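You operate a simulated robot arm through the tools that you are given. There is no shell and no other tool. Be economical: measure what you need, move in short steps, check, and stop when the job is done.

The job below is to be done with a simulated two-armed robot. You get a single attempt, and the scene is never put back.

## Task
Pick up the grey hand brush with one hand, pass it to the other hand and put it on the shelf under the long steel table.
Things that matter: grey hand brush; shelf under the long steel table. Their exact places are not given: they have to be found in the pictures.

Only the result counts: the job must be done as asked and must still hold three seconds after the hand-in. Knocking over, shifting, dropping, spilling or breaking anything else fails it.

## Robot
Two 7-joint arms with three-finger grippers on one trunk, on a base that drives. Base frame: it is fixed to the floor where the robot stands at the start and does not move with it; the origin is under the middle of the robot, x ahead of it, y to its left, z up; the surface under the hand at the start is at about z = 0.88. Readings come in m, rad, newtons and seconds.
The left shoulder is at the start at [0.03, 0.124, 1.008], the right one opposite. With the tool pointing down near the work surface each hand reaches from about 0.1 to 0.8 m from the robot's upright axis, wherever it stands, measured 20 degrees to its own side. Places, roughly: shelf under the long steel table [0.7, -2.1, 0.3]. Payload 2.2 kg a hand.
The tool frame of a hand sits at the grasp point between the pads (the TCP): z along the fingers, y along the line on which they close. The tips reach 0.028 m beyond it. Largest opening 0.102 m; the body of the gripper starts 0.071 m behind the TCP.
Orientation is told as [roll, pitch, yaw] about the base's x, y, z axes, in that order, counted from this pose: with the fingers straight down and closing along the base's y, the tool's x points along the base's -x, its y along +y and its z along -z.

## Interface
- The arms move only by the tool jog_arm. It takes "left_increments", "right_increments" or both (then of equal length, played together; a hand with none holds still); each is a list of rows, each a list of 6 numbers: the shift along the tool's x, y, z in units of 100 mm (1.0 is 100 mm), then the turn, a rotation vector about the tool's x, y, z in units of 60 degrees (1.0 is 60 degrees). In form: [[tx, ty, tz, rx, ry, rz], ...]. A call has 1 to 10 rows; each row is the pose to reach, as a shift and turn from the pose commanded when the call began, along the tool's axes at that moment. "left_fingers" and "right_fingers" are, for a hand that has rows, the finger opening in mm, from 0 to 102, set as the call begins (left out, the last holds). A call with a number of a shift or a turn outside -1 to 1 is refused whole. A row lasts 0.2 s, in which the tool goes at most 0.05 m and 0.15 rad; a call with a longer step from one row to the next is refused whole, and so is a gripper value outside its range. Where a pose cannot be reached the arm comes as near as it can. A force on the tool above 40 N (or 10 N above the force at the start of the call, whichever is more), or a blocked arm, ends the call early, and 0.2 s more pass. Each finger halts on what it meets, pressing with about 43 N; the grip force reading is that of the motor and also rises with nothing between the fingers. The clock runs only during rows and for 0.2 s after the last one: add rows that repeat a pose to give the fingers time. The reply holds the time, the measured pose of the TCP, the force on the tool along the base axes, the opening and the grip force, in the units named above and with some noise, with the torque about the TCP (base axes, N m) and any sound that the robot's microphone picked up.
- Cameras (640 x 400 px; columns grow to the right, rows downward): "scene" is now at [0.0435, 0.015, 1.7231]; the picture's right is [0.19, -0.98, 0.00], its down [-0.77, -0.15, -0.62] and it looks along [0.61, 0.12, -0.78] (base axes); focal length 270 px, centre (320, 200). "left" rides on the left gripper at [0.072, 0.038, -0.086] in its tool frame; the picture's right is [-0.46, 0.89, 0.00], its down [-0.60, -0.32, -0.73] and it looks along [-0.65, -0.34, 0.68] (tool axes); focal length 256 px, centre (320, 200). "right" rides on the right gripper at [0.069, 0.044, -0.086] in its tool frame; the picture's right is [-0.53, 0.85, 0.00], its down [-0.58, -0.36, -0.73] and it looks along [-0.62, -0.39, 0.68] (tool axes); focal length 256 px, centre (320, 200).
- grab_frame(camera): a new picture of that camera. No time passes.
- lift_body(by): slides the trunk up (or, below 0, down) by that many m; the arms and the scene camera ride with it, the base frame stays. It gives what a move gives, with no picture.
- drive_base(legs): drives the robot by 1 to 6 legs, each [ahead, left, turn to the left] in m, m and rad, along the robot's own axes; the way and the turn of a leg run together, so that a leg with both is an arc; at most 1.5 m and 3.142 rad a leg. The arms and the cameras ride along, it lands a little off, and it stops where it bumps. It gives what a move gives.
- head_to(pan, tilt): turns the head with the scene camera to pan (to the left, within 2.496 rad either way) and tilt (down, from -0.506 to 1.204), counted from straight ahead of the robot. It gives what a move gives.
- point_at(camera, pixels): for up to 12 pixels [column, row] of the newest picture of that camera ("zoom" is the newest enlarged one), the place [x, y, z] in the base frame of the surface seen there, good to about 0.002 m. No time passes.
- inspect(camera, box): a new picture of the part [left, top, right, bottom] of that camera's present view, enlarged. No time passes.
- job_done(): hands the job in; it is judged then, once.

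Go step by step. Measure first, check grasps and placings, and put right what went wrong. The budget is 80 turns and 78 pictures, counting those below and the enlarged ones. Unless the task says otherwise, let go and move clear before handing in, and close with one line.

The tools are called after "Emit:" by a JSON object that holds its "api" and its "payload". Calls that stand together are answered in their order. jog_arm: Moves the arms, as the interface text tells. Its arguments: {"type":"object","properties":{"left_increments":{"type":"array","items":{"type":"array","items":{"type":"number"}}},"left_fingers":{"type":"number"},"right_increments":{"type":"array","items":{"type":"array","items":{"type":"number"}}},"right_fingers":{"type":"number"}},"required":[]} The other tools are called the same way: lift_body (by) slides the trunk up or down; drive_base (legs) drives the base; head_to (pan, tilt) turns the head that bears the scene camera; grab_frame (camera) takes a picture; point_at (camera, pixels) gives the place of the surface under pixels of a picture; inspect (camera, box) takes an enlarged picture of a part of a camera's view; job_done () hands the job in.

At the start:

```text
t: 0.0
left_position: [0.4832, 0.416, 1.1179]
left_orientation: [-0.001, 0.0, 0.0]
left_wrist_force: [0.1, 0.2, -0.1]
left_torque: [-0.02, -0.01, 0.0]
left_opening: 0.102
left_grasp_force: 0.0
right_position: [0.4147, -0.0501, 1.1464]
right_orientation: [0.0, -0.001, -0.001]
right_wrist_force: [0.8, 0.0, 0.1]
right_torque: [0.01, -0.01, -0.02]
right_opening: 0.1021
right_grasp_force: 0.1
trunk travel left (down, up): [-0.25, 0.29]
robot x, y, heading: [0.0015, 0.0002, 0.002]
head pan, tilt: [0.19, 0.897]
```

scene: 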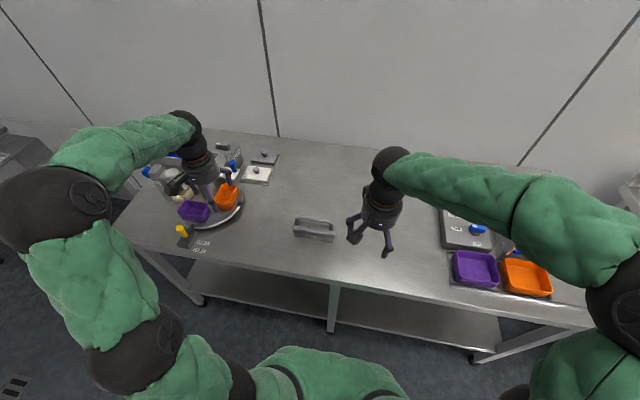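
right: 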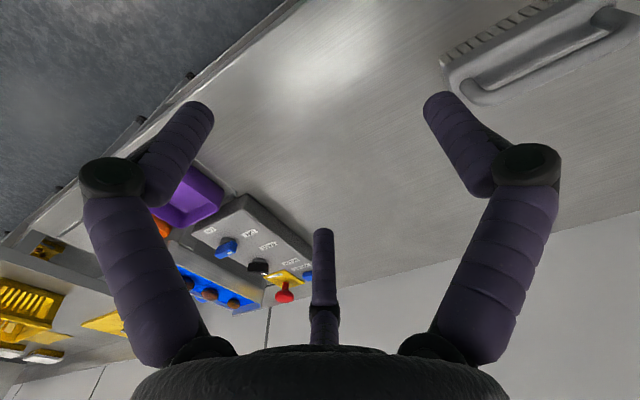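
left: 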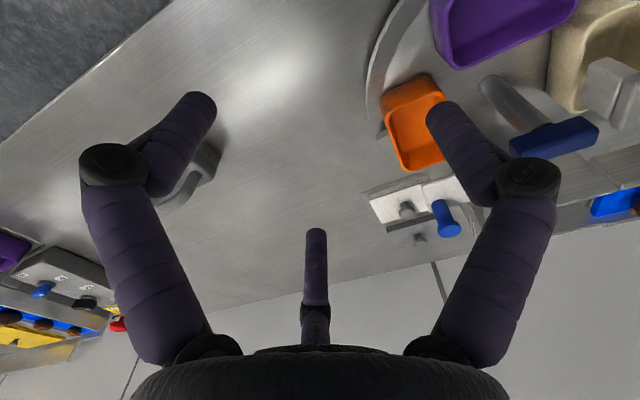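

The brush seems to be at scene pixel (313,228), lying on the table in front. I'll enlarge it and measure its place.

Emit:
{"api": "inspect", "payload": {"camera": "scene", "box": [260, 190, 372, 260]}}

Emit:
{"api": "point_at", "payload": {"camera": "scene", "pixels": [[295, 220], [333, 225], [294, 234], [332, 241], [313, 220], [280, 250], [313, 235], [260, 270], [400, 320]]}}

Emit:
{"api": "head_to", "payload": {"pan": -1.2, "tilt": 0.6}}

Emit:
{"api": "grab_frame", "payload": {"camera": "scene"}}

```text
5.71 times, centred on (316, 225) of scene
```

zoom: 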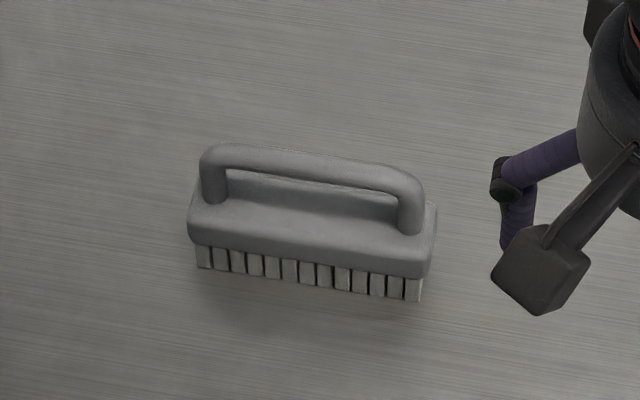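

```text
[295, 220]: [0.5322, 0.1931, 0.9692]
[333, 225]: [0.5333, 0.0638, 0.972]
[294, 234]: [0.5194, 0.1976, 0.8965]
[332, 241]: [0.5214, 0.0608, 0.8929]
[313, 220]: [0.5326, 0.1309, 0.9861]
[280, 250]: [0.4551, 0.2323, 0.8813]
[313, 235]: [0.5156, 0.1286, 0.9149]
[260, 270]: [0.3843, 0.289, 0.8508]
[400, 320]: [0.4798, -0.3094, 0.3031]
```

```text
t: 1.5
left_position: [0.4828, 0.415, 1.1177]
left_orientation: [0.0, 0.0, -0.001]
left_wrist_force: [-1.0, 0.4, 0.2]
left_torque: [0.01, 0.03, -0.02]
left_opening: 0.102
left_grasp_force: 0.0
right_position: [0.4148, -0.0506, 1.1462]
right_orientation: [0.001, 0.0, 0.0]
right_wrist_force: [0.3, -0.7, 0.8]
right_torque: [0.0, 0.0, -0.04]
right_opening: 0.1019
right_grasp_force: 0.0
trunk travel left (down, up): [-0.25, 0.29]
robot x, y, heading: [-0.0013, -0.0041, -0.002]
head pan, tilt: [-1.201, 0.6]
```

```text
73 pictures are left
```

scene: 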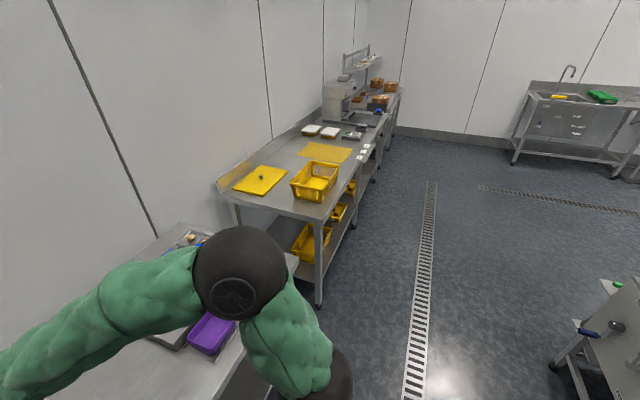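

The yellow-loaded table at (330,190) is the long steel table, with a lower shelf holding baskets near (320,230). I'll measure it, then return the view to the brush for detailed dimensions.

Emit:
{"api": "inspect", "payload": {"camera": "scene", "box": [210, 120, 400, 310]}}

Emit:
{"api": "point_at", "payload": {"camera": "scene", "pixels": [[319, 290], [322, 216], [284, 240], [335, 238], [300, 250], [318, 255], [220, 190], [395, 95], [362, 150], [345, 225], [330, 265], [350, 190]]}}

Emit:
{"api": "head_to", "payload": {"pan": 0.19, "tilt": 0.897}}

Emit:
{"api": "inspect", "payload": {"camera": "scene", "box": [280, 205, 344, 245]}}

```text
2.11 times, centred on (305, 215) of scene
```

zoom: 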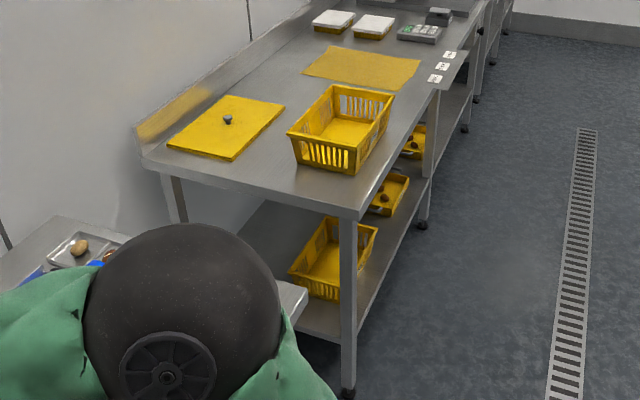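

```text
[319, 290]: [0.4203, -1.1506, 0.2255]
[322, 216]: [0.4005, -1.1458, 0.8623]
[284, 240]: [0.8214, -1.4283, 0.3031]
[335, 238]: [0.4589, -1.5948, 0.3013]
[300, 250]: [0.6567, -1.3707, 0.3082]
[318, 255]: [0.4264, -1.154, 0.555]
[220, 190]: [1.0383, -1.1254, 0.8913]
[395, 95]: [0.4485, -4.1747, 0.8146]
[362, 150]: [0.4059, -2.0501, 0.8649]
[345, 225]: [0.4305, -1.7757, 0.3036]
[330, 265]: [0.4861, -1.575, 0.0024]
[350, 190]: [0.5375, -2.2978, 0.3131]
```

```text
t: 3.1
left_position: [0.4825, 0.4152, 1.1184]
left_orientation: [0.0, 0.0, 0.001]
left_wrist_force: [0.4, -0.2, 0.2]
left_torque: [0.0, -0.02, 0.0]
left_opening: 0.1024
left_grasp_force: 0.2
right_position: [0.4146, -0.0498, 1.1456]
right_orientation: [0.0, 0.001, 0.0]
right_wrist_force: [0.4, -0.3, 0.3]
right_torque: [0.02, 0.03, 0.02]
right_opening: 0.102
right_grasp_force: 0.0
trunk travel left (down, up): [-0.25, 0.29]
robot x, y, heading: [-0.0023, -0.0025, 0.003]
head pan, tilt: [0.19, 0.897]
```

```text
10.00 times, centred on (312, 225) of scene
```

zoom: 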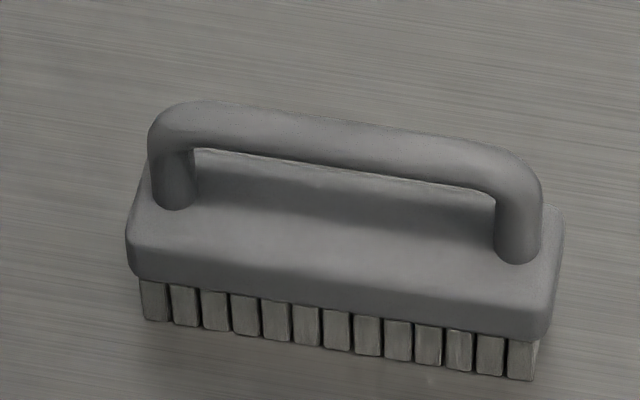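

The zoom shows the bar on two posts clearly. I'll measure points along the bar and the body.

Emit:
{"api": "point_at", "payload": {"camera": "zoom", "pixels": [[200, 108], [260, 118], [350, 132], [450, 150], [510, 165], [350, 165], [350, 145], [300, 235], [340, 190], [175, 200], [515, 255], [320, 290]]}}

```text
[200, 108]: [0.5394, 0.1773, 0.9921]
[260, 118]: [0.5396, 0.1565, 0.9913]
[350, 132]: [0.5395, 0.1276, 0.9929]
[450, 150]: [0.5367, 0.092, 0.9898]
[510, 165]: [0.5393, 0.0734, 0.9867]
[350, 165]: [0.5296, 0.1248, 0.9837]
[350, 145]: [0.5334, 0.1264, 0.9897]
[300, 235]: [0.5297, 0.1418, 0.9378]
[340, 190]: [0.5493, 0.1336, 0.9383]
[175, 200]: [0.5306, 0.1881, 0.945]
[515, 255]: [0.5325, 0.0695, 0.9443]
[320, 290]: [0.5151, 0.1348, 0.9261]
```

The bar centre is about x 0.540, z 0.983, running along y from 0.08 to 0.18, with a 36 mm gap to the body. I'll turn the left hand by 90° so it closes across the bar, and move the right hand aside.

Emit:
{"api": "jog_arm", "payload": {"left_increments": [[-0.08, -0.14, 0, 0, 0, 0.14], [-0.16, -0.28, 0, 0, 0, 0.28], [-0.24, -0.42, 0, 0, 0, 0.42], [-0.32, -0.56, 0, 0, 0, 0.56], [-0.4, -0.7, 0, 0, 0, 0.7], [-0.48, -0.84, 0, 0, 0, 0.84], [-0.57, -0.98, 0, 0, 0, 0.98], [-0.57, -0.98, 0, 0, 0, 0.98]], "right_increments": [[0.1, -0.14, 0, 0, 0, 0], [0.2, -0.28, 0, 0, 0, 0], [0.3, -0.42, 0, 0, 0, 0], [0.4, -0.56, 0, 0, 0, 0], [0.5, -0.7, 0, 0, 0, 0], [0.6, -0.84, 0, 0, 0, 0], [0.7, -0.98, 0, 0, 0, 0], [0.7, -0.98, 0, 0, 0, 0]]}}

```text
t: 4.9
left_position: [0.5398, 0.3165, 1.1178]
left_orientation: [-0.002, 0.001, -1.027]
left_wrist_force: [-0.6, 0.1, -0.4]
left_torque: [0.01, 0.02, 0.0]
left_opening: 0.1022
left_grasp_force: 0.0
right_position: [0.3449, -0.1478, 1.1455]
right_orientation: [0.0, -0.001, 0.001]
right_wrist_force: [-0.3, 0.6, -0.3]
right_torque: [-0.01, -0.02, 0.0]
right_opening: 0.1022
right_grasp_force: 0.1
trunk travel left (down, up): [-0.25, 0.29]
robot x, y, heading: [0.0007, -0.0007, 0.002]
head pan, tilt: [0.19, 0.897]
```

The left arm tracks well, with yaw at −1.03. I'll finish the yaw to −90° and move toward the brush.

Emit:
{"api": "jog_arm", "payload": {"left_increments": [[-0.21, -0.13, 0, 0, 0, 0.13], [-0.43, -0.26, 0, 0, 0, 0.26], [-0.64, -0.39, 0, 0, 0, 0.39], [-0.86, -0.52, 0, 0, 0, 0.519], [-0.86, -0.52, 0, 0, 0, 0.519]]}}

```text
t: 6.1
left_position: [0.5395, 0.2163, 1.1187]
left_orientation: [0.0, 0.0, -1.572]
left_wrist_force: [0.5, 0.4, 0.5]
left_torque: [-0.03, 0.02, -0.01]
left_opening: 0.1023
left_grasp_force: 0.0
right_position: [0.3443, -0.1467, 1.1459]
right_orientation: [-0.001, -0.001, 0.001]
right_wrist_force: [-0.4, -1.2, 0.9]
right_torque: [-0.03, -0.01, -0.01]
right_opening: 0.1018
right_grasp_force: 0.0
trunk travel left (down, up): [-0.25, 0.29]
robot x, y, heading: [-0.0001, -0.0009, -0.001]
head pan, tilt: [0.19, 0.897]
```

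Yaw is now −90°. I'll tilt the hand 25° so its body leans left, going to a pre-grasp above the bar's left part.

Emit:
{"api": "jog_arm", "payload": {"left_increments": [[-0.08, 0, 0.2, 0, -0.14, 0], [-0.16, 0, 0.4, 0, -0.28, 0], [-0.32, 0, 0.79, 0, -0.417, 0], [-0.32, 0, 0.79, 0, -0.417, 0]]}}

Emit:
{"api": "grab_frame", "payload": {"camera": "left"}}

Emit:
{"api": "inspect", "payload": {"camera": "scene", "box": [220, 150, 380, 250]}}

```text
t: 7.1
left_position: [0.5391, 0.1845, 1.0386]
left_orientation: [0.003, -0.438, -1.571]
left_wrist_force: [-0.2, -0.2, -0.8]
left_torque: [0.02, -0.06, 0.0]
left_opening: 0.1018
left_grasp_force: 0.0
right_position: [0.3438, -0.148, 1.1447]
right_orientation: [-0.001, 0.001, -0.001]
right_wrist_force: [-0.6, 0.7, 0.3]
right_torque: [0.01, -0.02, 0.05]
right_opening: 0.102
right_grasp_force: 0.0
trunk travel left (down, up): [-0.25, 0.29]
robot x, y, heading: [-0.0003, -0.0027, -0.002]
head pan, tilt: [0.19, 0.897]
```

```text
70 pictures are left
```

left: 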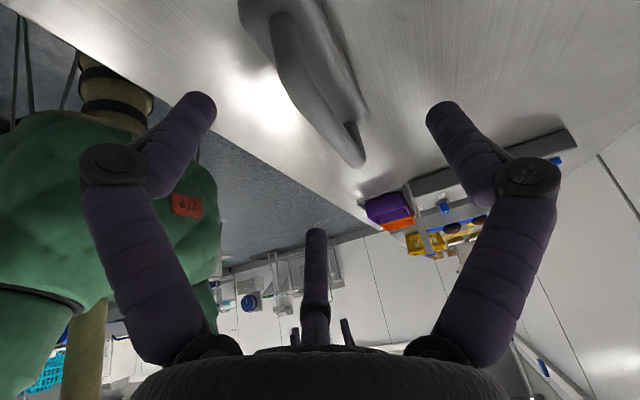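

```text
4.00 times, centred on (300, 200) of scene
```

zoom: 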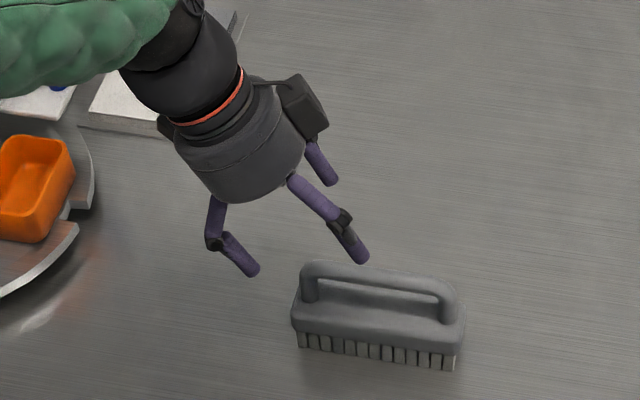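

The hand is over the brush's left part, but the scene zoom shows three finger-like parts at (250,270), (365,260) and (330,180). I'll measure their tips to confirm the closing line.

Emit:
{"api": "point_at", "payload": {"camera": "zoom", "pixels": [[250, 268], [360, 256], [331, 180], [213, 243], [340, 222], [295, 185], [240, 170], [378, 283]]}}

Emit:
{"api": "point_at", "payload": {"camera": "left", "pixels": [[200, 105], [442, 115], [316, 240], [316, 310], [110, 170], [530, 170], [335, 100]]}}

```text
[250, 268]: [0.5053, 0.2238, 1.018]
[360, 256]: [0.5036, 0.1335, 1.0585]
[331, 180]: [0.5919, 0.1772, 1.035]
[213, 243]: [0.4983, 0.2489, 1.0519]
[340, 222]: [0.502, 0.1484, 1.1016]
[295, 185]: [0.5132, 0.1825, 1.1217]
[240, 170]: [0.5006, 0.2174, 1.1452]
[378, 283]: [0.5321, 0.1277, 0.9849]
```

```text
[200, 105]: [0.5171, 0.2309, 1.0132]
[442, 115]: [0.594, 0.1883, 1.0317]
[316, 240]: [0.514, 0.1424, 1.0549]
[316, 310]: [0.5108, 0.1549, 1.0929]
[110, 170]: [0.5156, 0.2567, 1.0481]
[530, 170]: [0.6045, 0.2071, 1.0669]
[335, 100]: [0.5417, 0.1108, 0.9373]
```

Depth shows a thumb on the tool's +y side and a pair of fingers on the −y side spread by about ±45 mm along tool x. I'll half-close the hand in free air to see how they really travel.

Emit:
{"api": "jog_arm", "payload": {"left_increments": [[0, 0, 0, 0, 0, 0], [0, 0, 0, 0, 0, 0], [0, 0, 0, 0, 0, 0], [0, 0, 0, 0, 0, 0]], "left_fingers": 15}}

Emit:
{"api": "grab_frame", "payload": {"camera": "left"}}

Emit:
{"api": "inspect", "payload": {"camera": "scene", "box": [252, 170, 348, 230]}}

```text
t: 8.1
left_position: [0.5399, 0.1854, 1.0375]
left_orientation: [0.0, -0.437, -1.57]
left_wrist_force: [-0.5, -0.3, 0.6]
left_torque: [0.02, 0.0, -0.03]
left_opening: 0.015
left_grasp_force: 0.0
right_position: [0.3441, -0.1473, 1.1447]
right_orientation: [-0.002, 0.0, -0.001]
right_wrist_force: [-0.5, 0.1, 0.4]
right_torque: [-0.02, 0.01, -0.02]
right_opening: 0.102
right_grasp_force: 0.1
trunk travel left (down, up): [-0.25, 0.29]
robot x, y, heading: [0.0012, 0.0013, -0.001]
head pan, tilt: [0.19, 0.897]
```

```text
68 pictures are left
```

left: 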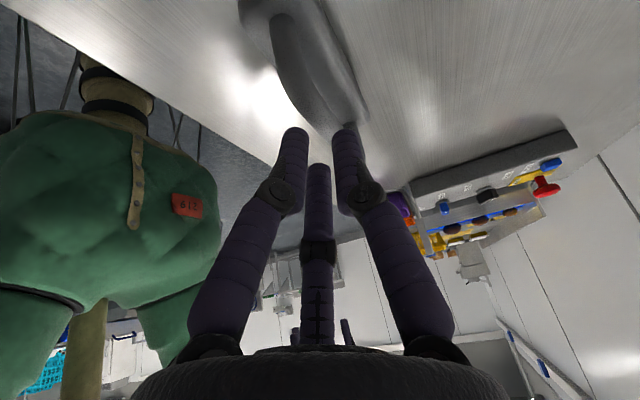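

```text
6.67 times, centred on (300, 200) of scene
```

zoom: 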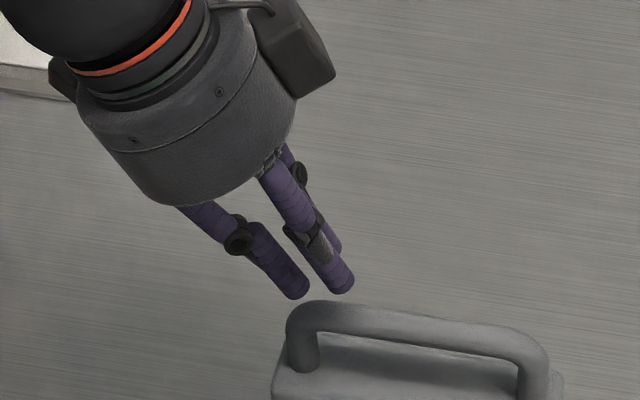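

The three fingers converge toward the grasp point, so a moderate opening stays compact. I'll open to 50 mm and descend along the tool axis to the bar.

Emit:
{"api": "jog_arm", "payload": {"left_increments": [[0, 0, 0, 0, 0, 0], [0, 0, 0, 0, 0, 0], [0, 0, 0.16, 0, 0, 0], [0, 0, 0.32, 0, 0, 0], [0, 0, 0.48, 0, 0, 0], [0, 0, 0.63, 0, 0, 0], [0, 0, 0.63, 0, 0, 0]], "left_fingers": 50}}

Emit:
{"api": "grab_frame", "payload": {"camera": "left"}}

Emit:
{"api": "inspect", "payload": {"camera": "scene", "box": [252, 185, 348, 245]}}

```text
t: 9.7
left_position: [0.54, 0.1581, 0.983]
left_orientation: [0.001, -0.435, -1.572]
left_wrist_force: [-0.3, -0.2, 0.1]
left_torque: [-0.01, 0.02, 0.02]
left_opening: 0.0499
left_grasp_force: 0.1
right_position: [0.3455, -0.1471, 1.145]
right_orientation: [0.001, 0.001, 0.0]
right_wrist_force: [-0.2, -1.1, 0.0]
right_torque: [-0.02, 0.03, -0.02]
right_opening: 0.1023
right_grasp_force: 0.1
trunk travel left (down, up): [-0.25, 0.29]
robot x, y, heading: [0.0003, -0.0007, -0.004]
head pan, tilt: [0.19, 0.897]
```

```text
66 pictures are left
```

left: 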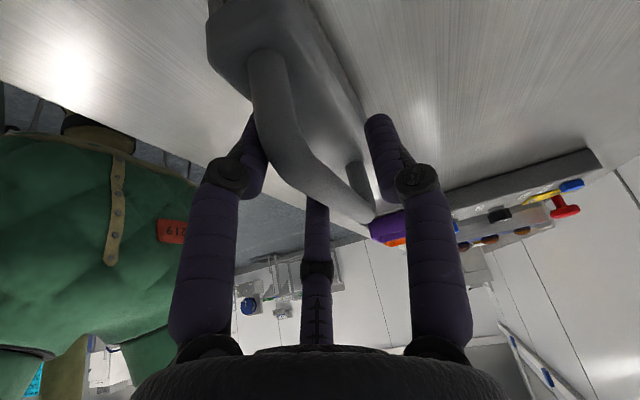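

```text
6.67 times, centred on (300, 215) of scene
```

zoom: 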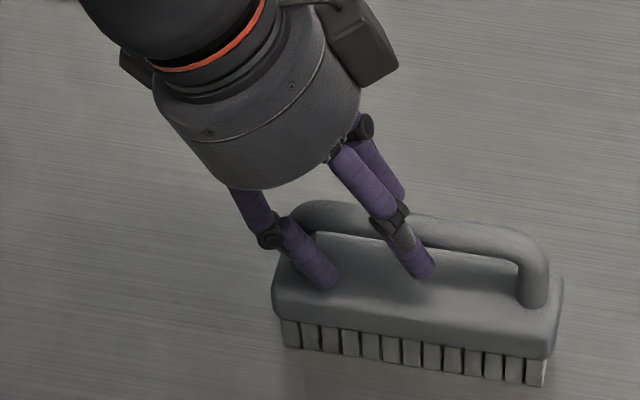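

The bar sits between the thumb and the finger pair. I'll close on it now.

Emit:
{"api": "jog_arm", "payload": {"left_increments": [[0, 0, 0, 0, 0, 0], [0, 0, 0, 0, 0, 0], [0, 0, 0, 0, 0, 0], [0, 0, 0, 0, 0, 0]], "left_fingers": 0}}

Emit:
{"api": "inspect", "payload": {"camera": "scene", "box": [252, 185, 348, 245]}}

```text
t: 10.7
left_position: [0.5397, 0.1576, 0.9814]
left_orientation: [0.0, -0.437, -1.568]
left_wrist_force: [-0.9, -0.5, 0.4]
left_torque: [-0.14, 0.02, -0.02]
left_opening: 0.0232
left_grasp_force: 42.6
right_position: [0.3443, -0.148, 1.1453]
right_orientation: [0.0, -0.002, -0.001]
right_wrist_force: [-0.1, -1.5, -0.1]
right_torque: [-0.03, 0.04, -0.02]
right_opening: 0.102
right_grasp_force: 0.2
trunk travel left (down, up): [-0.25, 0.29]
robot x, y, heading: [0.0005, 0.0016, 0.003]
head pan, tilt: [0.19, 0.897]
```

```text
6.67 times, centred on (300, 215) of scene
```

zoom: 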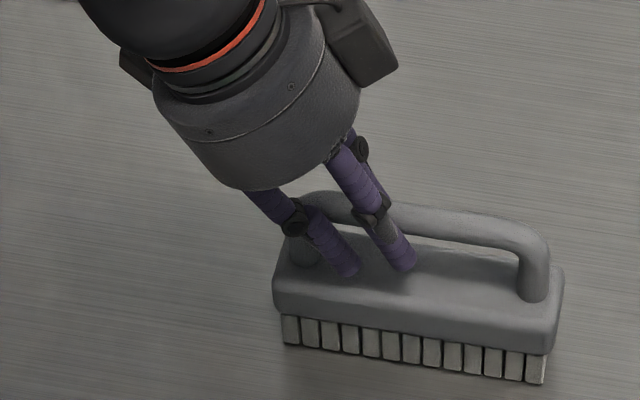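

Gripped at 23 mm opening with 43 N. I'll lift straight up 100 mm and check that the brush does not swing.

Emit:
{"api": "jog_arm", "payload": {"left_increments": [[-0.042, 0, -0.09, 0, 0, 0], [-0.13, 0, -0.27, 0, 0, 0], [-0.25, 0, -0.54, 0, 0, 0], [-0.42, 0, -0.91, 0, 0, 0], [-0.42, 0, -0.91, 0, 0, 0]]}}

Emit:
{"api": "inspect", "payload": {"camera": "scene", "box": [220, 140, 380, 240]}}

```text
t: 11.9
left_position: [0.5413, 0.1576, 1.0816]
left_orientation: [-0.002, -0.435, -1.569]
left_wrist_force: [-0.4, 0.2, -1.5]
left_torque: [0.04, -0.02, 0.02]
left_opening: 0.0232
left_grasp_force: 42.6
right_position: [0.3433, -0.1483, 1.1454]
right_orientation: [0.0, 0.0, 0.001]
right_wrist_force: [0.2, 0.2, 0.2]
right_torque: [0.0, -0.03, -0.01]
right_opening: 0.1019
right_grasp_force: 0.1
trunk travel left (down, up): [-0.25, 0.29]
robot x, y, heading: [0.0001, -0.0021, 0.001]
head pan, tilt: [0.19, 0.897]
```

```text
4.00 times, centred on (300, 190) of scene
```

zoom: 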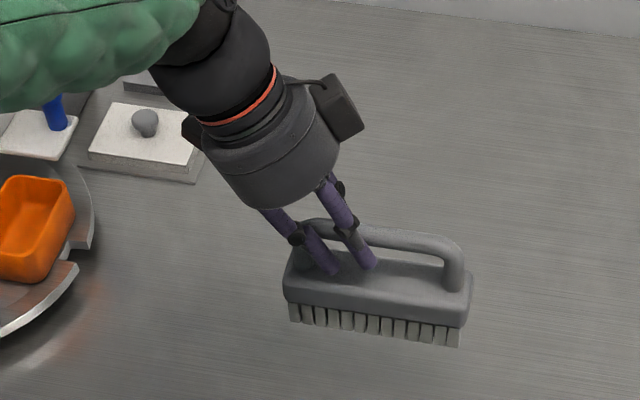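

The brush hangs level and steady (force −1.5 N). I'll bring it toward the middle while yawing the right hand +90° for the handover.

Emit:
{"api": "jog_arm", "payload": {"left_increments": [[-0.13, -0.1, 0.06, 0, 0, 0], [-0.26, -0.2, 0.12, 0, 0, 0], [-0.39, -0.3, 0.18, 0, 0, 0], [-0.52, -0.4, 0.24, 0, 0, 0], [-0.65, -0.5, 0.303, 0, 0, 0], [-0.78, -0.6, 0.364, 0, 0, 0], [-0.906, -0.7, 0.423, 0, 0, 0], [-0.906, -0.7, 0.423, 0, 0, 0]], "right_increments": [[-0.05, -0.1, 0, 0, 0, -0.14], [-0.1, -0.2, 0, 0, 0, -0.28], [-0.15, -0.3, 0, 0, 0, -0.42], [-0.2, -0.4, 0, 0, 0, -0.56], [-0.25, -0.5, 0, 0, 0, -0.7], [-0.3, -0.6, 0, 0, 0, -0.84], [-0.35, -0.7, 0, 0, 0, -0.98], [-0.35, -0.7, 0, 0, 0, -0.98]], "right_fingers": 45}}

```text
t: 13.7
left_position: [0.4705, 0.0601, 1.0822]
left_orientation: [0.0, -0.437, -1.57]
left_wrist_force: [0.1, 0.2, -1.1]
left_torque: [0.05, 0.04, 0.03]
left_opening: 0.0228
left_grasp_force: 43.2
right_position: [0.3801, -0.2174, 1.144]
right_orientation: [-0.001, 0.0, 1.027]
right_wrist_force: [0.1, -0.8, -0.9]
right_torque: [-0.03, 0.0, -0.01]
right_opening: 0.0453
right_grasp_force: 0.1
trunk travel left (down, up): [-0.25, 0.29]
robot x, y, heading: [-0.0006, 0.0038, -0.009]
head pan, tilt: [0.19, 0.897]
```

The right hand is at yaw 1.03. I'll finish to 90° and line up in x with the bar at 0.47.

Emit:
{"api": "jog_arm", "payload": {"right_increments": [[-0.18, -0.155, 0, 0, 0, -0.13], [-0.36, -0.31, 0, 0, 0, -0.26], [-0.54, -0.46, 0, 0, 0, -0.39], [-0.72, -0.615, 0, 0, 0, -0.519], [-0.72, -0.615, 0, 0, 0, -0.519]]}}

Emit:
{"api": "grab_frame", "payload": {"camera": "scene"}}

```text
t: 14.9
left_position: [0.4693, 0.0589, 1.0844]
left_orientation: [0.0, -0.435, -1.569]
left_wrist_force: [0.3, 0.5, -0.6]
left_torque: [0.06, -0.02, 0.0]
left_opening: 0.0231
left_grasp_force: 43.1
right_position: [0.47, -0.1886, 1.1453]
right_orientation: [0.001, 0.001, 1.571]
right_wrist_force: [0.3, 0.1, 0.0]
right_torque: [0.01, -0.03, -0.04]
right_opening: 0.0449
right_grasp_force: 0.1
trunk travel left (down, up): [-0.25, 0.29]
robot x, y, heading: [0.0013, -0.0022, -0.003]
head pan, tilt: [0.19, 0.897]
```

```text
62 pictures are left
```

scene: 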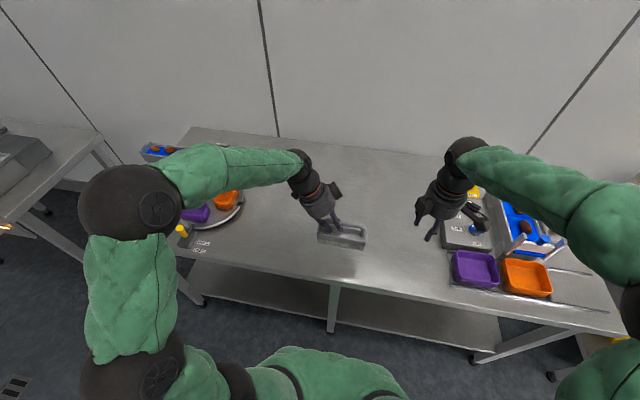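

Both hands are aligned in x. I'll tilt the right hand 45° and stage it up and to the right of the bar's free end.

Emit:
{"api": "jog_arm", "payload": {"right_increments": [[-0.16, 0, -0.03, 0, -0.125, 0], [-0.32, 0, -0.06, 0, -0.25, 0], [-0.48, 0, -0.09, 0, -0.375, 0], [-0.64, 0, -0.12, 0, -0.5, 0], [-0.8, 0, -0.15, 0, -0.625, 0], [-0.98, 0, -0.18, 0, -0.75, 0], [-0.98, 0, -0.18, 0, -0.75, 0]]}}

Emit:
{"api": "inspect", "payload": {"camera": "scene", "box": [280, 160, 440, 260]}}

Emit:
{"api": "grab_frame", "payload": {"camera": "right"}}

```text
t: 16.5
left_position: [0.4701, 0.0591, 1.0824]
left_orientation: [0.001, -0.437, -1.568]
left_wrist_force: [0.2, 0.3, -1.7]
left_torque: [0.05, -0.03, -0.03]
left_opening: 0.0229
left_grasp_force: 42.9
right_position: [0.4703, -0.0892, 1.1648]
right_orientation: [0.001, -0.787, 1.571]
right_wrist_force: [-0.3, 0.2, -0.2]
right_torque: [0.01, 0.03, 0.0]
right_opening: 0.0453
right_grasp_force: 0.0
trunk travel left (down, up): [-0.25, 0.29]
robot x, y, heading: [-0.0032, 0.0032, 0.001]
head pan, tilt: [0.19, 0.897]
```

```text
4.00 times, centred on (360, 210) of scene
```

zoom: 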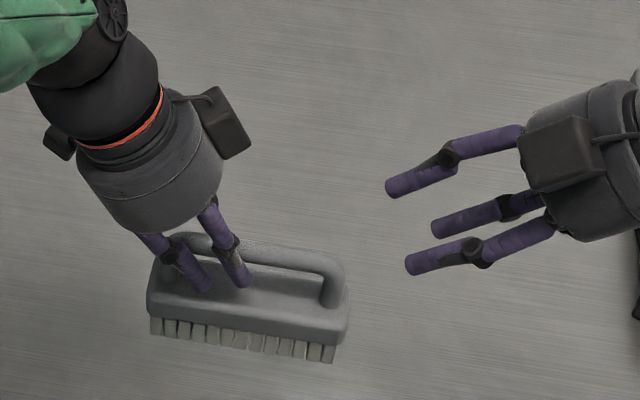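

```text
60 pictures are left
```

right: 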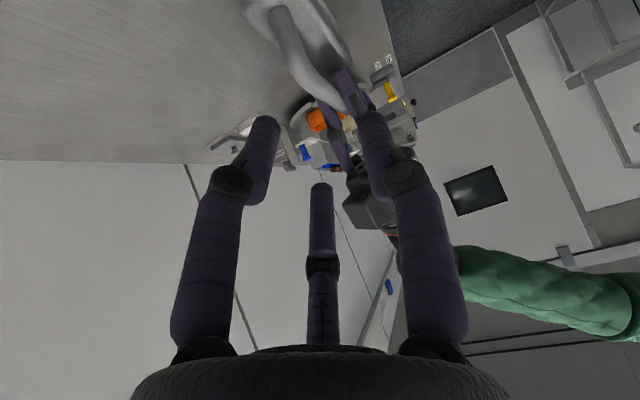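

Staging looks good: the free bar end is at zoom (310,258). I'll measure the bar there before approaching.

Emit:
{"api": "point_at", "payload": {"camera": "zoom", "pixels": [[260, 250], [280, 253], [300, 256], [320, 260], [332, 266], [290, 262], [330, 295], [300, 275]]}}

```text
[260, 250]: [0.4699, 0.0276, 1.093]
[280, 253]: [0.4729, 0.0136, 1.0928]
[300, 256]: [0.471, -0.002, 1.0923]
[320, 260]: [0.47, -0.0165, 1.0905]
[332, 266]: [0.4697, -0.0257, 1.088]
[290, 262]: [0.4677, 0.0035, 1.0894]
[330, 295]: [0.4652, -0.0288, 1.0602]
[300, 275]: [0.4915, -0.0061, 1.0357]
```

The bar centre at the free end is about [0.4705, −0.008, 1.083]. I'll narrow the right fingers to 40 mm and slide in along the tool axis.

Emit:
{"api": "jog_arm", "payload": {"right_increments": [[0, 0, 0.1, 0, 0, 0], [0, 0, 0.3, 0, 0, 0], [0, 0, 0.5, 0, 0, 0], [0, 0, 0.7, 0, 0, 0], [0, 0, 0.85, 0, 0, 0], [0, 0, 0.85, 0, 0, 0]], "right_fingers": 40}}

Emit:
{"api": "inspect", "payload": {"camera": "scene", "box": [300, 185, 396, 245]}}

```text
t: 17.9
left_position: [0.4674, 0.0565, 1.0812]
left_orientation: [-0.007, -0.436, -1.573]
left_wrist_force: [-14.2, -1.7, -4.2]
left_torque: [0.27, 0.17, -1.31]
left_opening: 0.0235
left_grasp_force: 43.0
right_position: [0.4705, -0.0287, 1.1038]
right_orientation: [-0.006, -0.785, 1.57]
right_wrist_force: [14.5, 1.2, 2.6]
right_torque: [0.07, -0.5, 0.01]
right_opening: 0.0431
right_grasp_force: 2.7
trunk travel left (down, up): [-0.25, 0.29]
robot x, y, heading: [-0.0033, 0.0004, 0.005]
head pan, tilt: [0.19, 0.897]
```

```text
6.67 times, centred on (348, 215) of scene
```

zoom: 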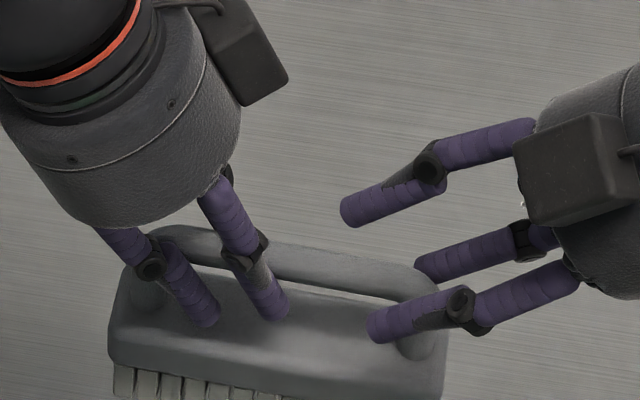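

Contact early: 14.5 N in x with the right finger pair's lower finger (zoom (430,265)) touching the bar's rounded end. I'll back off and look at the brush.

Emit:
{"api": "jog_arm", "payload": {"right_increments": [[0, 0, -0.15, 0, 0, 0], [0, 0, -0.3, 0, 0, 0], [0, 0, -0.3, 0, 0, 0]], "right_fingers": 60}}

Emit:
{"api": "inspect", "payload": {"camera": "scene", "box": [300, 185, 396, 245]}}

```text
t: 18.7
left_position: [0.4709, 0.0599, 1.083]
left_orientation: [0.001, -0.436, -1.569]
left_wrist_force: [0.3, 0.1, -2.5]
left_torque: [0.07, -0.03, -0.02]
left_opening: 0.0232
left_grasp_force: 42.9
right_position: [0.4713, -0.0506, 1.125]
right_orientation: [0.002, -0.785, 1.568]
right_wrist_force: [0.4, 0.0, -0.4]
right_torque: [0.01, 0.03, 0.01]
right_opening: 0.0601
right_grasp_force: 0.1
trunk travel left (down, up): [-0.25, 0.29]
robot x, y, heading: [-0.0005, 0.0002, 0.0]
head pan, tilt: [0.19, 0.897]
```

```text
6.67 times, centred on (348, 215) of scene
```

zoom: 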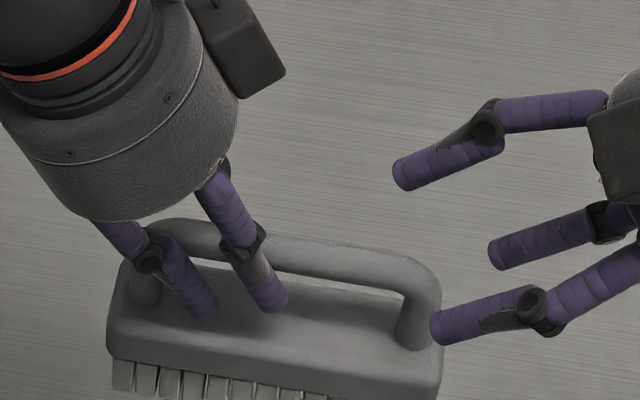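

The brush is unmoved in the left hand. I'll measure the right finger tips and the bar to find out the clearances.

Emit:
{"api": "point_at", "payload": {"camera": "zoom", "pixels": [[403, 178], [500, 250], [445, 330], [480, 130], [600, 220], [540, 310], [400, 262], [425, 275], [420, 330]]}}

Emit:
{"api": "grab_frame", "payload": {"camera": "right"}}

```text
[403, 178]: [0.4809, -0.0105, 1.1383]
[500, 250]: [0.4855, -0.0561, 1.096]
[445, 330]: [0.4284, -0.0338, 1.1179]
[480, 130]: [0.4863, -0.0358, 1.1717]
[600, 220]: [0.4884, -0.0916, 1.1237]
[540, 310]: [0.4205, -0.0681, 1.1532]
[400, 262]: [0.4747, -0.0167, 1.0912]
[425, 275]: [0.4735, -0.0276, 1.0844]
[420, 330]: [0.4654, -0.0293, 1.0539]
```

```text
57 pictures are left
```

right: 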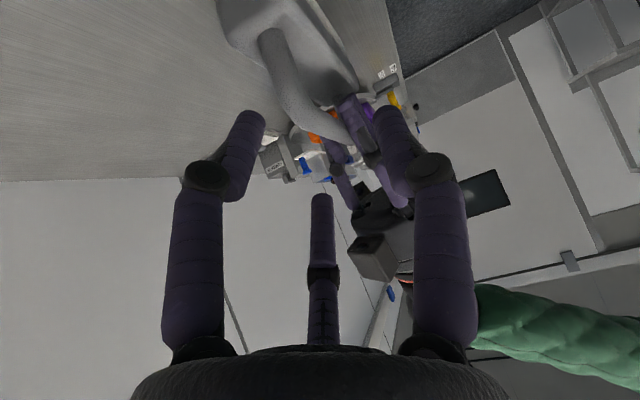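

At 60 mm opening the pair's surface is only ~13 mm from the TCP centre while the thumb is ~30 mm away, so the midline is off by ~8 mm. I'll shift the right hand +8 mm in x and slide in again with 60 mm.

Emit:
{"api": "jog_arm", "payload": {"right_increments": [[0, -0.08, 0, 0, 0, 0], [0, -0.08, 0.15, 0, 0, 0], [0, -0.08, 0.3, 0, 0, 0], [0, -0.08, 0.45, 0, 0, 0], [0, -0.08, 0.57, 0, 0, 0], [0, -0.08, 0.57, 0, 0, 0]]}}

Emit:
{"api": "inspect", "payload": {"camera": "scene", "box": [300, 185, 396, 245]}}

Emit:
{"api": "grab_frame", "payload": {"camera": "right"}}

```text
t: 20.1
left_position: [0.4692, 0.0585, 1.0824]
left_orientation: [-0.001, -0.438, -1.569]
left_wrist_force: [-0.1, -0.3, -1.7]
left_torque: [0.03, -0.02, -0.02]
left_opening: 0.0231
left_grasp_force: 42.8
right_position: [0.4776, -0.0114, 1.0849]
right_orientation: [0.0, -0.784, 1.568]
right_wrist_force: [0.6, -0.1, 0.4]
right_torque: [0.0, 0.01, 0.02]
right_opening: 0.06
right_grasp_force: 0.0
trunk travel left (down, up): [-0.25, 0.29]
robot x, y, heading: [0.0006, -0.0015, 0.0]
head pan, tilt: [0.19, 0.897]
```

```text
6.67 times, centred on (348, 215) of scene
```

zoom: 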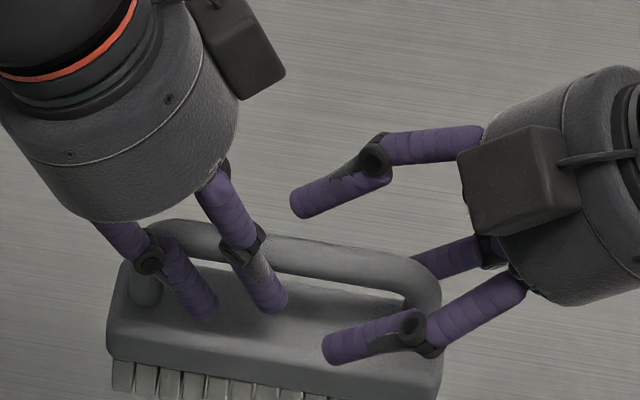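

```text
55 pictures are left
```

right: 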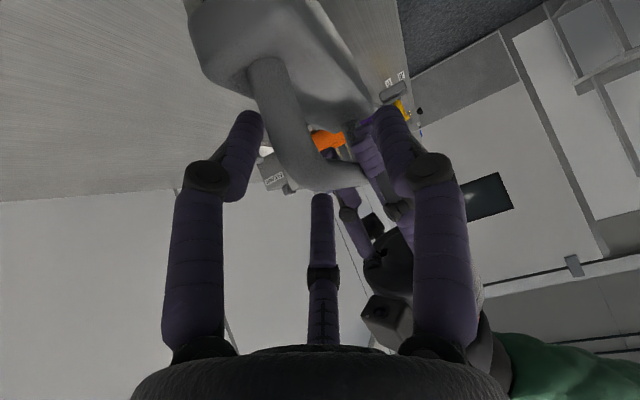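

The right fingers now straddle the bar with no force (0.6 N). I'll centre back by 7 mm and close.

Emit:
{"api": "jog_arm", "payload": {"right_increments": [[0, 0.07, 0, 0, 0, 0], [0, 0.07, 0, 0, 0, 0], [0, 0.07, 0, 0, 0, 0], [0, 0.07, 0, 0, 0, 0]], "right_fingers": 0}}

Emit:
{"api": "inspect", "payload": {"camera": "scene", "box": [300, 185, 396, 245]}}

```text
t: 21.1
left_position: [0.466, 0.0578, 1.0802]
left_orientation: [-0.014, -0.436, -1.569]
left_wrist_force: [-34.5, -11.6, -4.8]
left_torque: [-0.21, 0.09, -0.79]
left_opening: 0.0235
left_grasp_force: 43.1
right_position: [0.4755, -0.0111, 1.0865]
right_orientation: [-0.01, -0.785, 1.571]
right_wrist_force: [34.2, 11.4, 3.8]
right_torque: [0.6, -0.24, -1.73]
right_opening: 0.0234
right_grasp_force: 43.1
trunk travel left (down, up): [-0.25, 0.29]
robot x, y, heading: [-0.0001, -0.0002, 0.002]
head pan, tilt: [0.19, 0.897]
```

```text
6.67 times, centred on (348, 215) of scene
```

zoom: 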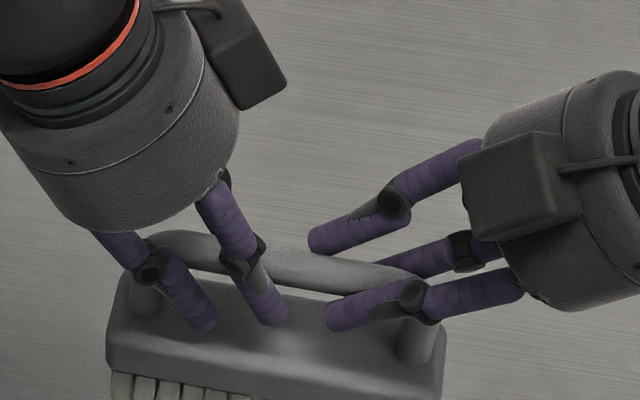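

Both hands grip, but they strain against each other by 34 N in x, since the right hand's true closing centre is about 8 mm off. I'll relax by moving the right hand +8 mm in x.

Emit:
{"api": "jog_arm", "payload": {"right_increments": [[0, -0.04, 0, 0, 0, 0], [0, -0.08, 0, 0, 0, 0], [0, -0.08, 0, 0, 0, 0]]}}

```text
t: 21.9
left_position: [0.4682, 0.0588, 1.0806]
left_orientation: [-0.004, -0.434, -1.568]
left_wrist_force: [-4.7, -3.4, -33.6]
left_torque: [1.16, 0.2, 0.19]
left_opening: 0.023
left_grasp_force: 43.0
right_position: [0.4793, -0.0097, 1.0861]
right_orientation: [-0.001, -0.787, 1.571]
right_wrist_force: [4.8, 2.9, 31.2]
right_torque: [1.21, 0.1, -0.52]
right_opening: 0.0234
right_grasp_force: 42.6
trunk travel left (down, up): [-0.25, 0.29]
robot x, y, heading: [0.0038, -0.0019, 0.001]
head pan, tilt: [0.19, 0.897]
```

The x strain is gone but 31 N remains in z (right pressing down on the brush). I'll raise the right hand 4 mm.

Emit:
{"api": "jog_arm", "payload": {"right_increments": [[-0.014, 0, -0.014, 0, 0, 0], [-0.028, 0, -0.028, 0, 0, 0], [-0.028, 0, -0.028, 0, 0, 0]]}}

Emit:
{"api": "inspect", "payload": {"camera": "scene", "box": [300, 185, 396, 245]}}

Emit:
{"api": "grab_frame", "payload": {"camera": "right"}}

```text
t: 22.7
left_position: [0.4705, 0.0595, 1.0837]
left_orientation: [-0.001, -0.439, -1.57]
left_wrist_force: [-11.1, -9.0, -17.0]
left_torque: [0.34, 0.14, -0.02]
left_opening: 0.0229
left_grasp_force: 43.3
right_position: [0.4794, -0.0118, 1.0897]
right_orientation: [0.0, -0.786, 1.569]
right_wrist_force: [10.9, 7.9, 16.4]
right_torque: [0.87, -0.05, -0.85]
right_opening: 0.0236
right_grasp_force: 42.9
trunk travel left (down, up): [-0.25, 0.29]
robot x, y, heading: [-0.0002, -0.0007, 0.003]
head pan, tilt: [0.19, 0.897]
```

```text
6.67 times, centred on (348, 215) of scene
```

zoom: 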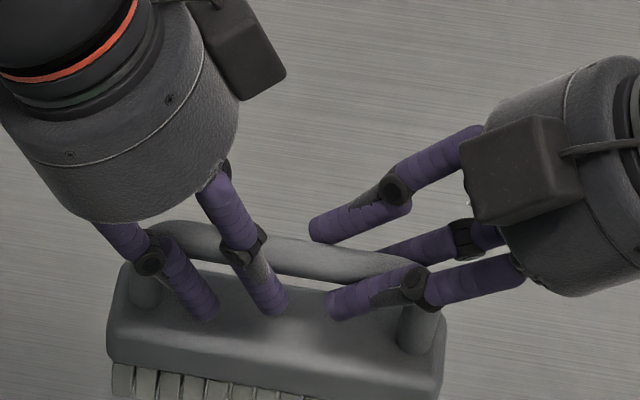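

```text
52 pictures are left
```

right: 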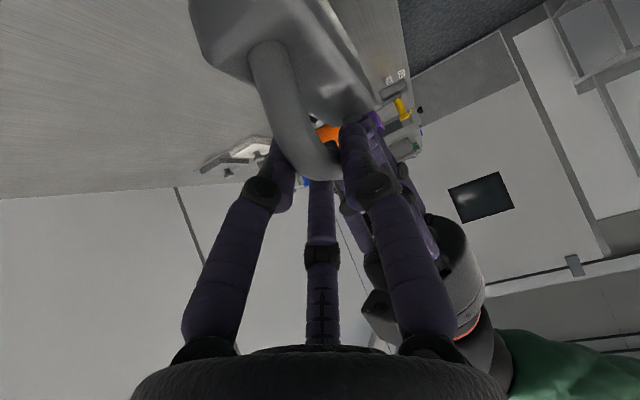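

Both hands hold the bar at ~23 mm and the strain is down to about 17 N. I'll open the left hand to 48 mm and draw it out along its axis.

Emit:
{"api": "jog_arm", "payload": {"left_increments": [[0, 0, 0, 0, 0, 0], [0, 0, 0, 0, 0, 0]], "left_fingers": 48}}

Emit:
{"api": "inspect", "payload": {"camera": "scene", "box": [300, 185, 396, 245]}}

```text
t: 23.3
left_position: [0.4738, 0.0603, 1.084]
left_orientation: [0.007, -0.437, -1.571]
left_wrist_force: [-2.6, -0.2, 1.2]
left_torque: [0.0, 0.03, 0.04]
left_opening: 0.049
left_grasp_force: 0.1
right_position: [0.4775, -0.0126, 1.0873]
right_orientation: [0.004, -0.783, 1.57]
right_wrist_force: [2.1, -0.4, -2.9]
right_torque: [-0.15, -0.08, -0.28]
right_opening: 0.0239
right_grasp_force: 43.0
trunk travel left (down, up): [-0.25, 0.29]
robot x, y, heading: [0.0007, 0.0013, -0.001]
head pan, tilt: [0.19, 0.897]
```

```text
6.67 times, centred on (348, 215) of scene
```

zoom: 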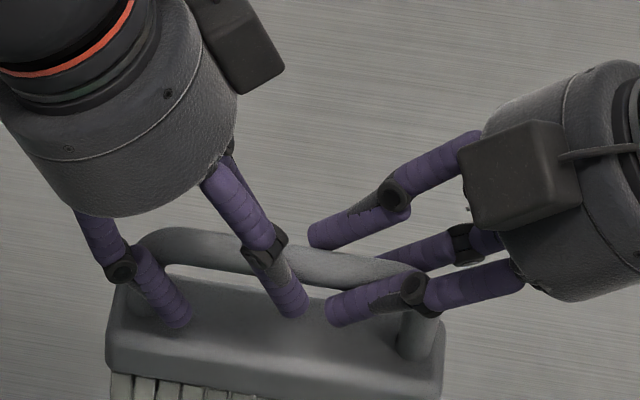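

The right hand holds the brush. The left pair still touches the bar lightly, so I'll shift the left hand −6 mm in x and retreat along its axis.

Emit:
{"api": "jog_arm", "payload": {"left_increments": [[0, -0.07, 0, 0, 0, 0], [0, -0.07, -0.15, 0, 0, 0], [0, -0.07, -0.35, 0, 0, 0], [0, -0.07, -0.6, 0, 0, 0], [0.1, -0.07, -0.95, 0, 0, 0], [0.1, -0.07, -0.95, 0, 0, 0]]}}

Emit:
{"api": "inspect", "payload": {"camera": "scene", "box": [280, 160, 440, 260]}}

```text
t: 24.7
left_position: [0.4646, 0.1076, 1.1648]
left_orientation: [0.0, -0.436, -1.57]
left_wrist_force: [0.1, 0.0, -0.9]
left_torque: [0.02, -0.01, -0.02]
left_opening: 0.048
left_grasp_force: 0.1
right_position: [0.4784, -0.0114, 1.089]
right_orientation: [-0.001, -0.785, 1.57]
right_wrist_force: [0.6, -0.6, -2.0]
right_torque: [-0.04, -0.02, 0.0]
right_opening: 0.0235
right_grasp_force: 43.3
trunk travel left (down, up): [-0.25, 0.29]
robot x, y, heading: [0.0005, -0.0018, 0.0]
head pan, tilt: [0.19, 0.897]
```

```text
4.00 times, centred on (360, 210) of scene
```

zoom: 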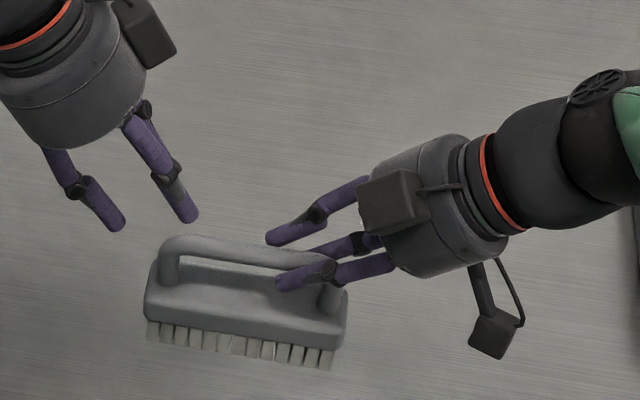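

The handover succeeded: the right hand alone holds the brush level (−2 N). I'll draw both arms back and start yawing the right hand so the brush points forward.

Emit:
{"api": "jog_arm", "payload": {"left_increments": [[0.1, -0.07, -0.05, 0, 0, 0], [0.2, -0.14, -0.1, 0, 0, 0], [0.3, -0.21, -0.15, 0, 0, 0], [0.4, -0.28, -0.2, 0, 0, 0], [0.5, -0.35, -0.24, 0, 0, 0], [0.6, -0.42, -0.29, 0, 0, 0], [0.72, -0.5, -0.34, 0, 0, 0], [0.72, -0.5, -0.34, 0, 0, 0]], "right_increments": [[0.05, 0.14, -0.13, 0.099, 0, 0.099], [0.1, 0.28, -0.26, 0.198, 0, 0.198], [0.15, 0.42, -0.39, 0.297, 0, 0.297], [0.2, 0.56, -0.52, 0.396, 0, 0.396], [0.25, 0.7, -0.65, 0.495, 0, 0.495], [0.3, 0.84, -0.78, 0.594, 0, 0.594], [0.35, 0.98, -0.92, 0.693, 0, 0.693], [0.35, 0.98, -0.92, 0.693, 0, 0.693]]}}

Emit:
{"api": "grab_frame", "payload": {"camera": "scene"}}

```text
t: 26.5
left_position: [0.4123, 0.1878, 1.1648]
left_orientation: [-0.001, -0.438, -1.569]
left_wrist_force: [0.5, 0.6, 0.5]
left_torque: [0.02, -0.03, 0.0]
left_opening: 0.0482
left_grasp_force: 0.0
right_position: [0.3816, -0.1021, 1.1281]
right_orientation: [0.001, -0.788, 0.543]
right_wrist_force: [0.1, -0.1, -0.5]
right_torque: [-0.03, 0.04, 0.02]
right_opening: 0.0235
right_grasp_force: 42.7
trunk travel left (down, up): [-0.25, 0.29]
robot x, y, heading: [0.0006, -0.0028, 0.002]
head pan, tilt: [0.19, 0.897]
```

```text
49 pictures are left
```

scene: 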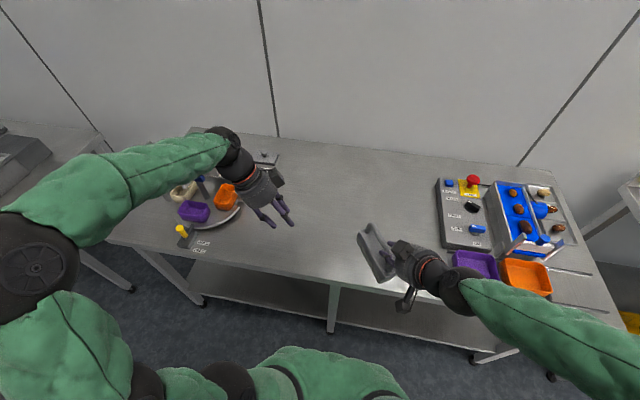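

The brush is turning forward cleanly. I'll finish the yaw to 0 and draw the right hand further back.

Emit:
{"api": "jog_arm", "payload": {"right_increments": [[0.17, -0.025, -0.17, 0.09, 0, 0.09], [0.35, -0.05, -0.35, 0.18, 0, 0.18], [0.52, -0.075, -0.52, 0.275, 0, 0.275], [0.7, -0.1, -0.7, 0.367, 0, 0.367], [0.7, -0.1, -0.7, 0.367, 0, 0.367]]}}

Emit:
{"api": "head_to", "payload": {"pan": -1.57, "tilt": 0.6}}

Emit:
{"api": "grab_frame", "payload": {"camera": "scene"}}

```text
t: 27.7
left_position: [0.4135, 0.1889, 1.1641]
left_orientation: [-0.001, -0.437, -1.569]
left_wrist_force: [-0.2, -0.5, 0.4]
left_torque: [-0.01, 0.04, -0.03]
left_opening: 0.0478
left_grasp_force: 0.0
right_position: [0.3024, -0.1601, 1.1286]
right_orientation: [-0.001, -0.785, -0.001]
right_wrist_force: [0.1, 0.5, -1.4]
right_torque: [-0.03, 0.1, 0.02]
right_opening: 0.0232
right_grasp_force: 43.1
right hand out of reach, approached as far as the arm can: row 1
trunk travel left (down, up): [-0.25, 0.29]
robot x, y, heading: [-0.0048, -0.0009, -0.001]
head pan, tilt: [0.19, 0.897]
```

```text
t: 29.4
left_position: [0.413, 0.1896, 1.1648]
left_orientation: [-0.001, -0.437, -1.568]
left_wrist_force: [0.6, -0.3, 0.5]
left_torque: [0.02, 0.0, 0.02]
left_opening: 0.048
left_grasp_force: 0.0
right_position: [0.302, -0.161, 1.1294]
right_orientation: [0.0, -0.785, 0.0]
right_wrist_force: [-0.1, 0.3, -2.4]
right_torque: [-0.07, 0.08, 0.0]
right_opening: 0.0235
right_grasp_force: 43.0
trunk travel left (down, up): [-0.25, 0.29]
robot x, y, heading: [0.001, 0.0018, 0.001]
head pan, tilt: [-1.571, 0.6]
```

```text
48 pictures are left
```

scene: 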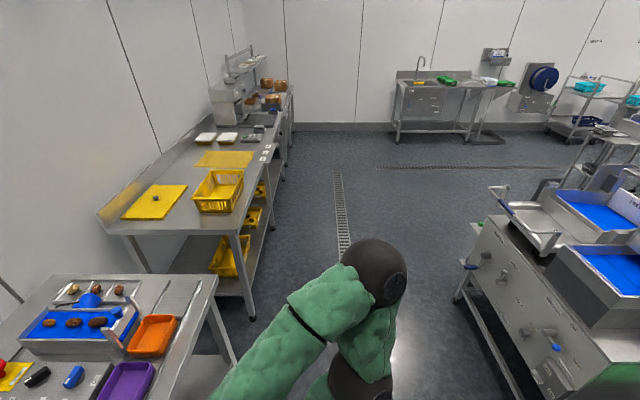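

The way right is a corridor between the table line and the equipment at right (470,270). I'll measure the corridor.

Emit:
{"api": "point_at", "payload": {"camera": "scene", "pixels": [[460, 297], [495, 225], [480, 265], [492, 188], [545, 385], [253, 310], [272, 228], [245, 262], [262, 195], [250, 220], [218, 255], [400, 150]]}}

Emit:
{"api": "inspect", "payload": {"camera": "scene", "box": [160, 160, 320, 330]}}

```text
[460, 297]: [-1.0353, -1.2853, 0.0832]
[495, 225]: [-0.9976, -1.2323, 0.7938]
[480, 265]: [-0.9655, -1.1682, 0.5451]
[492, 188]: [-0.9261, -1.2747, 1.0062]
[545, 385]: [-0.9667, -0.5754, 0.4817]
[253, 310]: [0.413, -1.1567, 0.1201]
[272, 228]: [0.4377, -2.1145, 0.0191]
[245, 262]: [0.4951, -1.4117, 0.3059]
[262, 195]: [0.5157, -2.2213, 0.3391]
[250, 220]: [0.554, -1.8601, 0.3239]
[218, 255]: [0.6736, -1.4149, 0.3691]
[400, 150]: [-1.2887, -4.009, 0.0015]
```

```text
2.35 times, centred on (240, 245) of scene
```

zoom: 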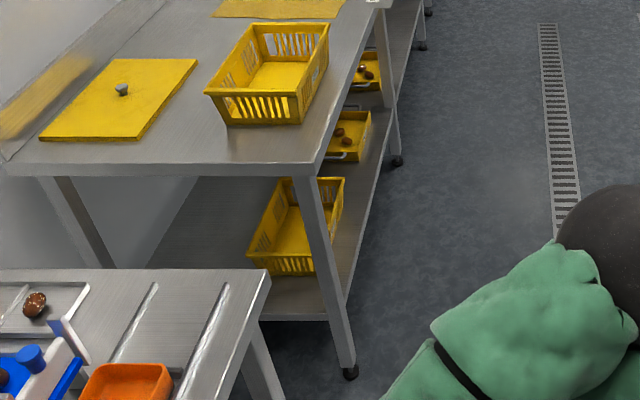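

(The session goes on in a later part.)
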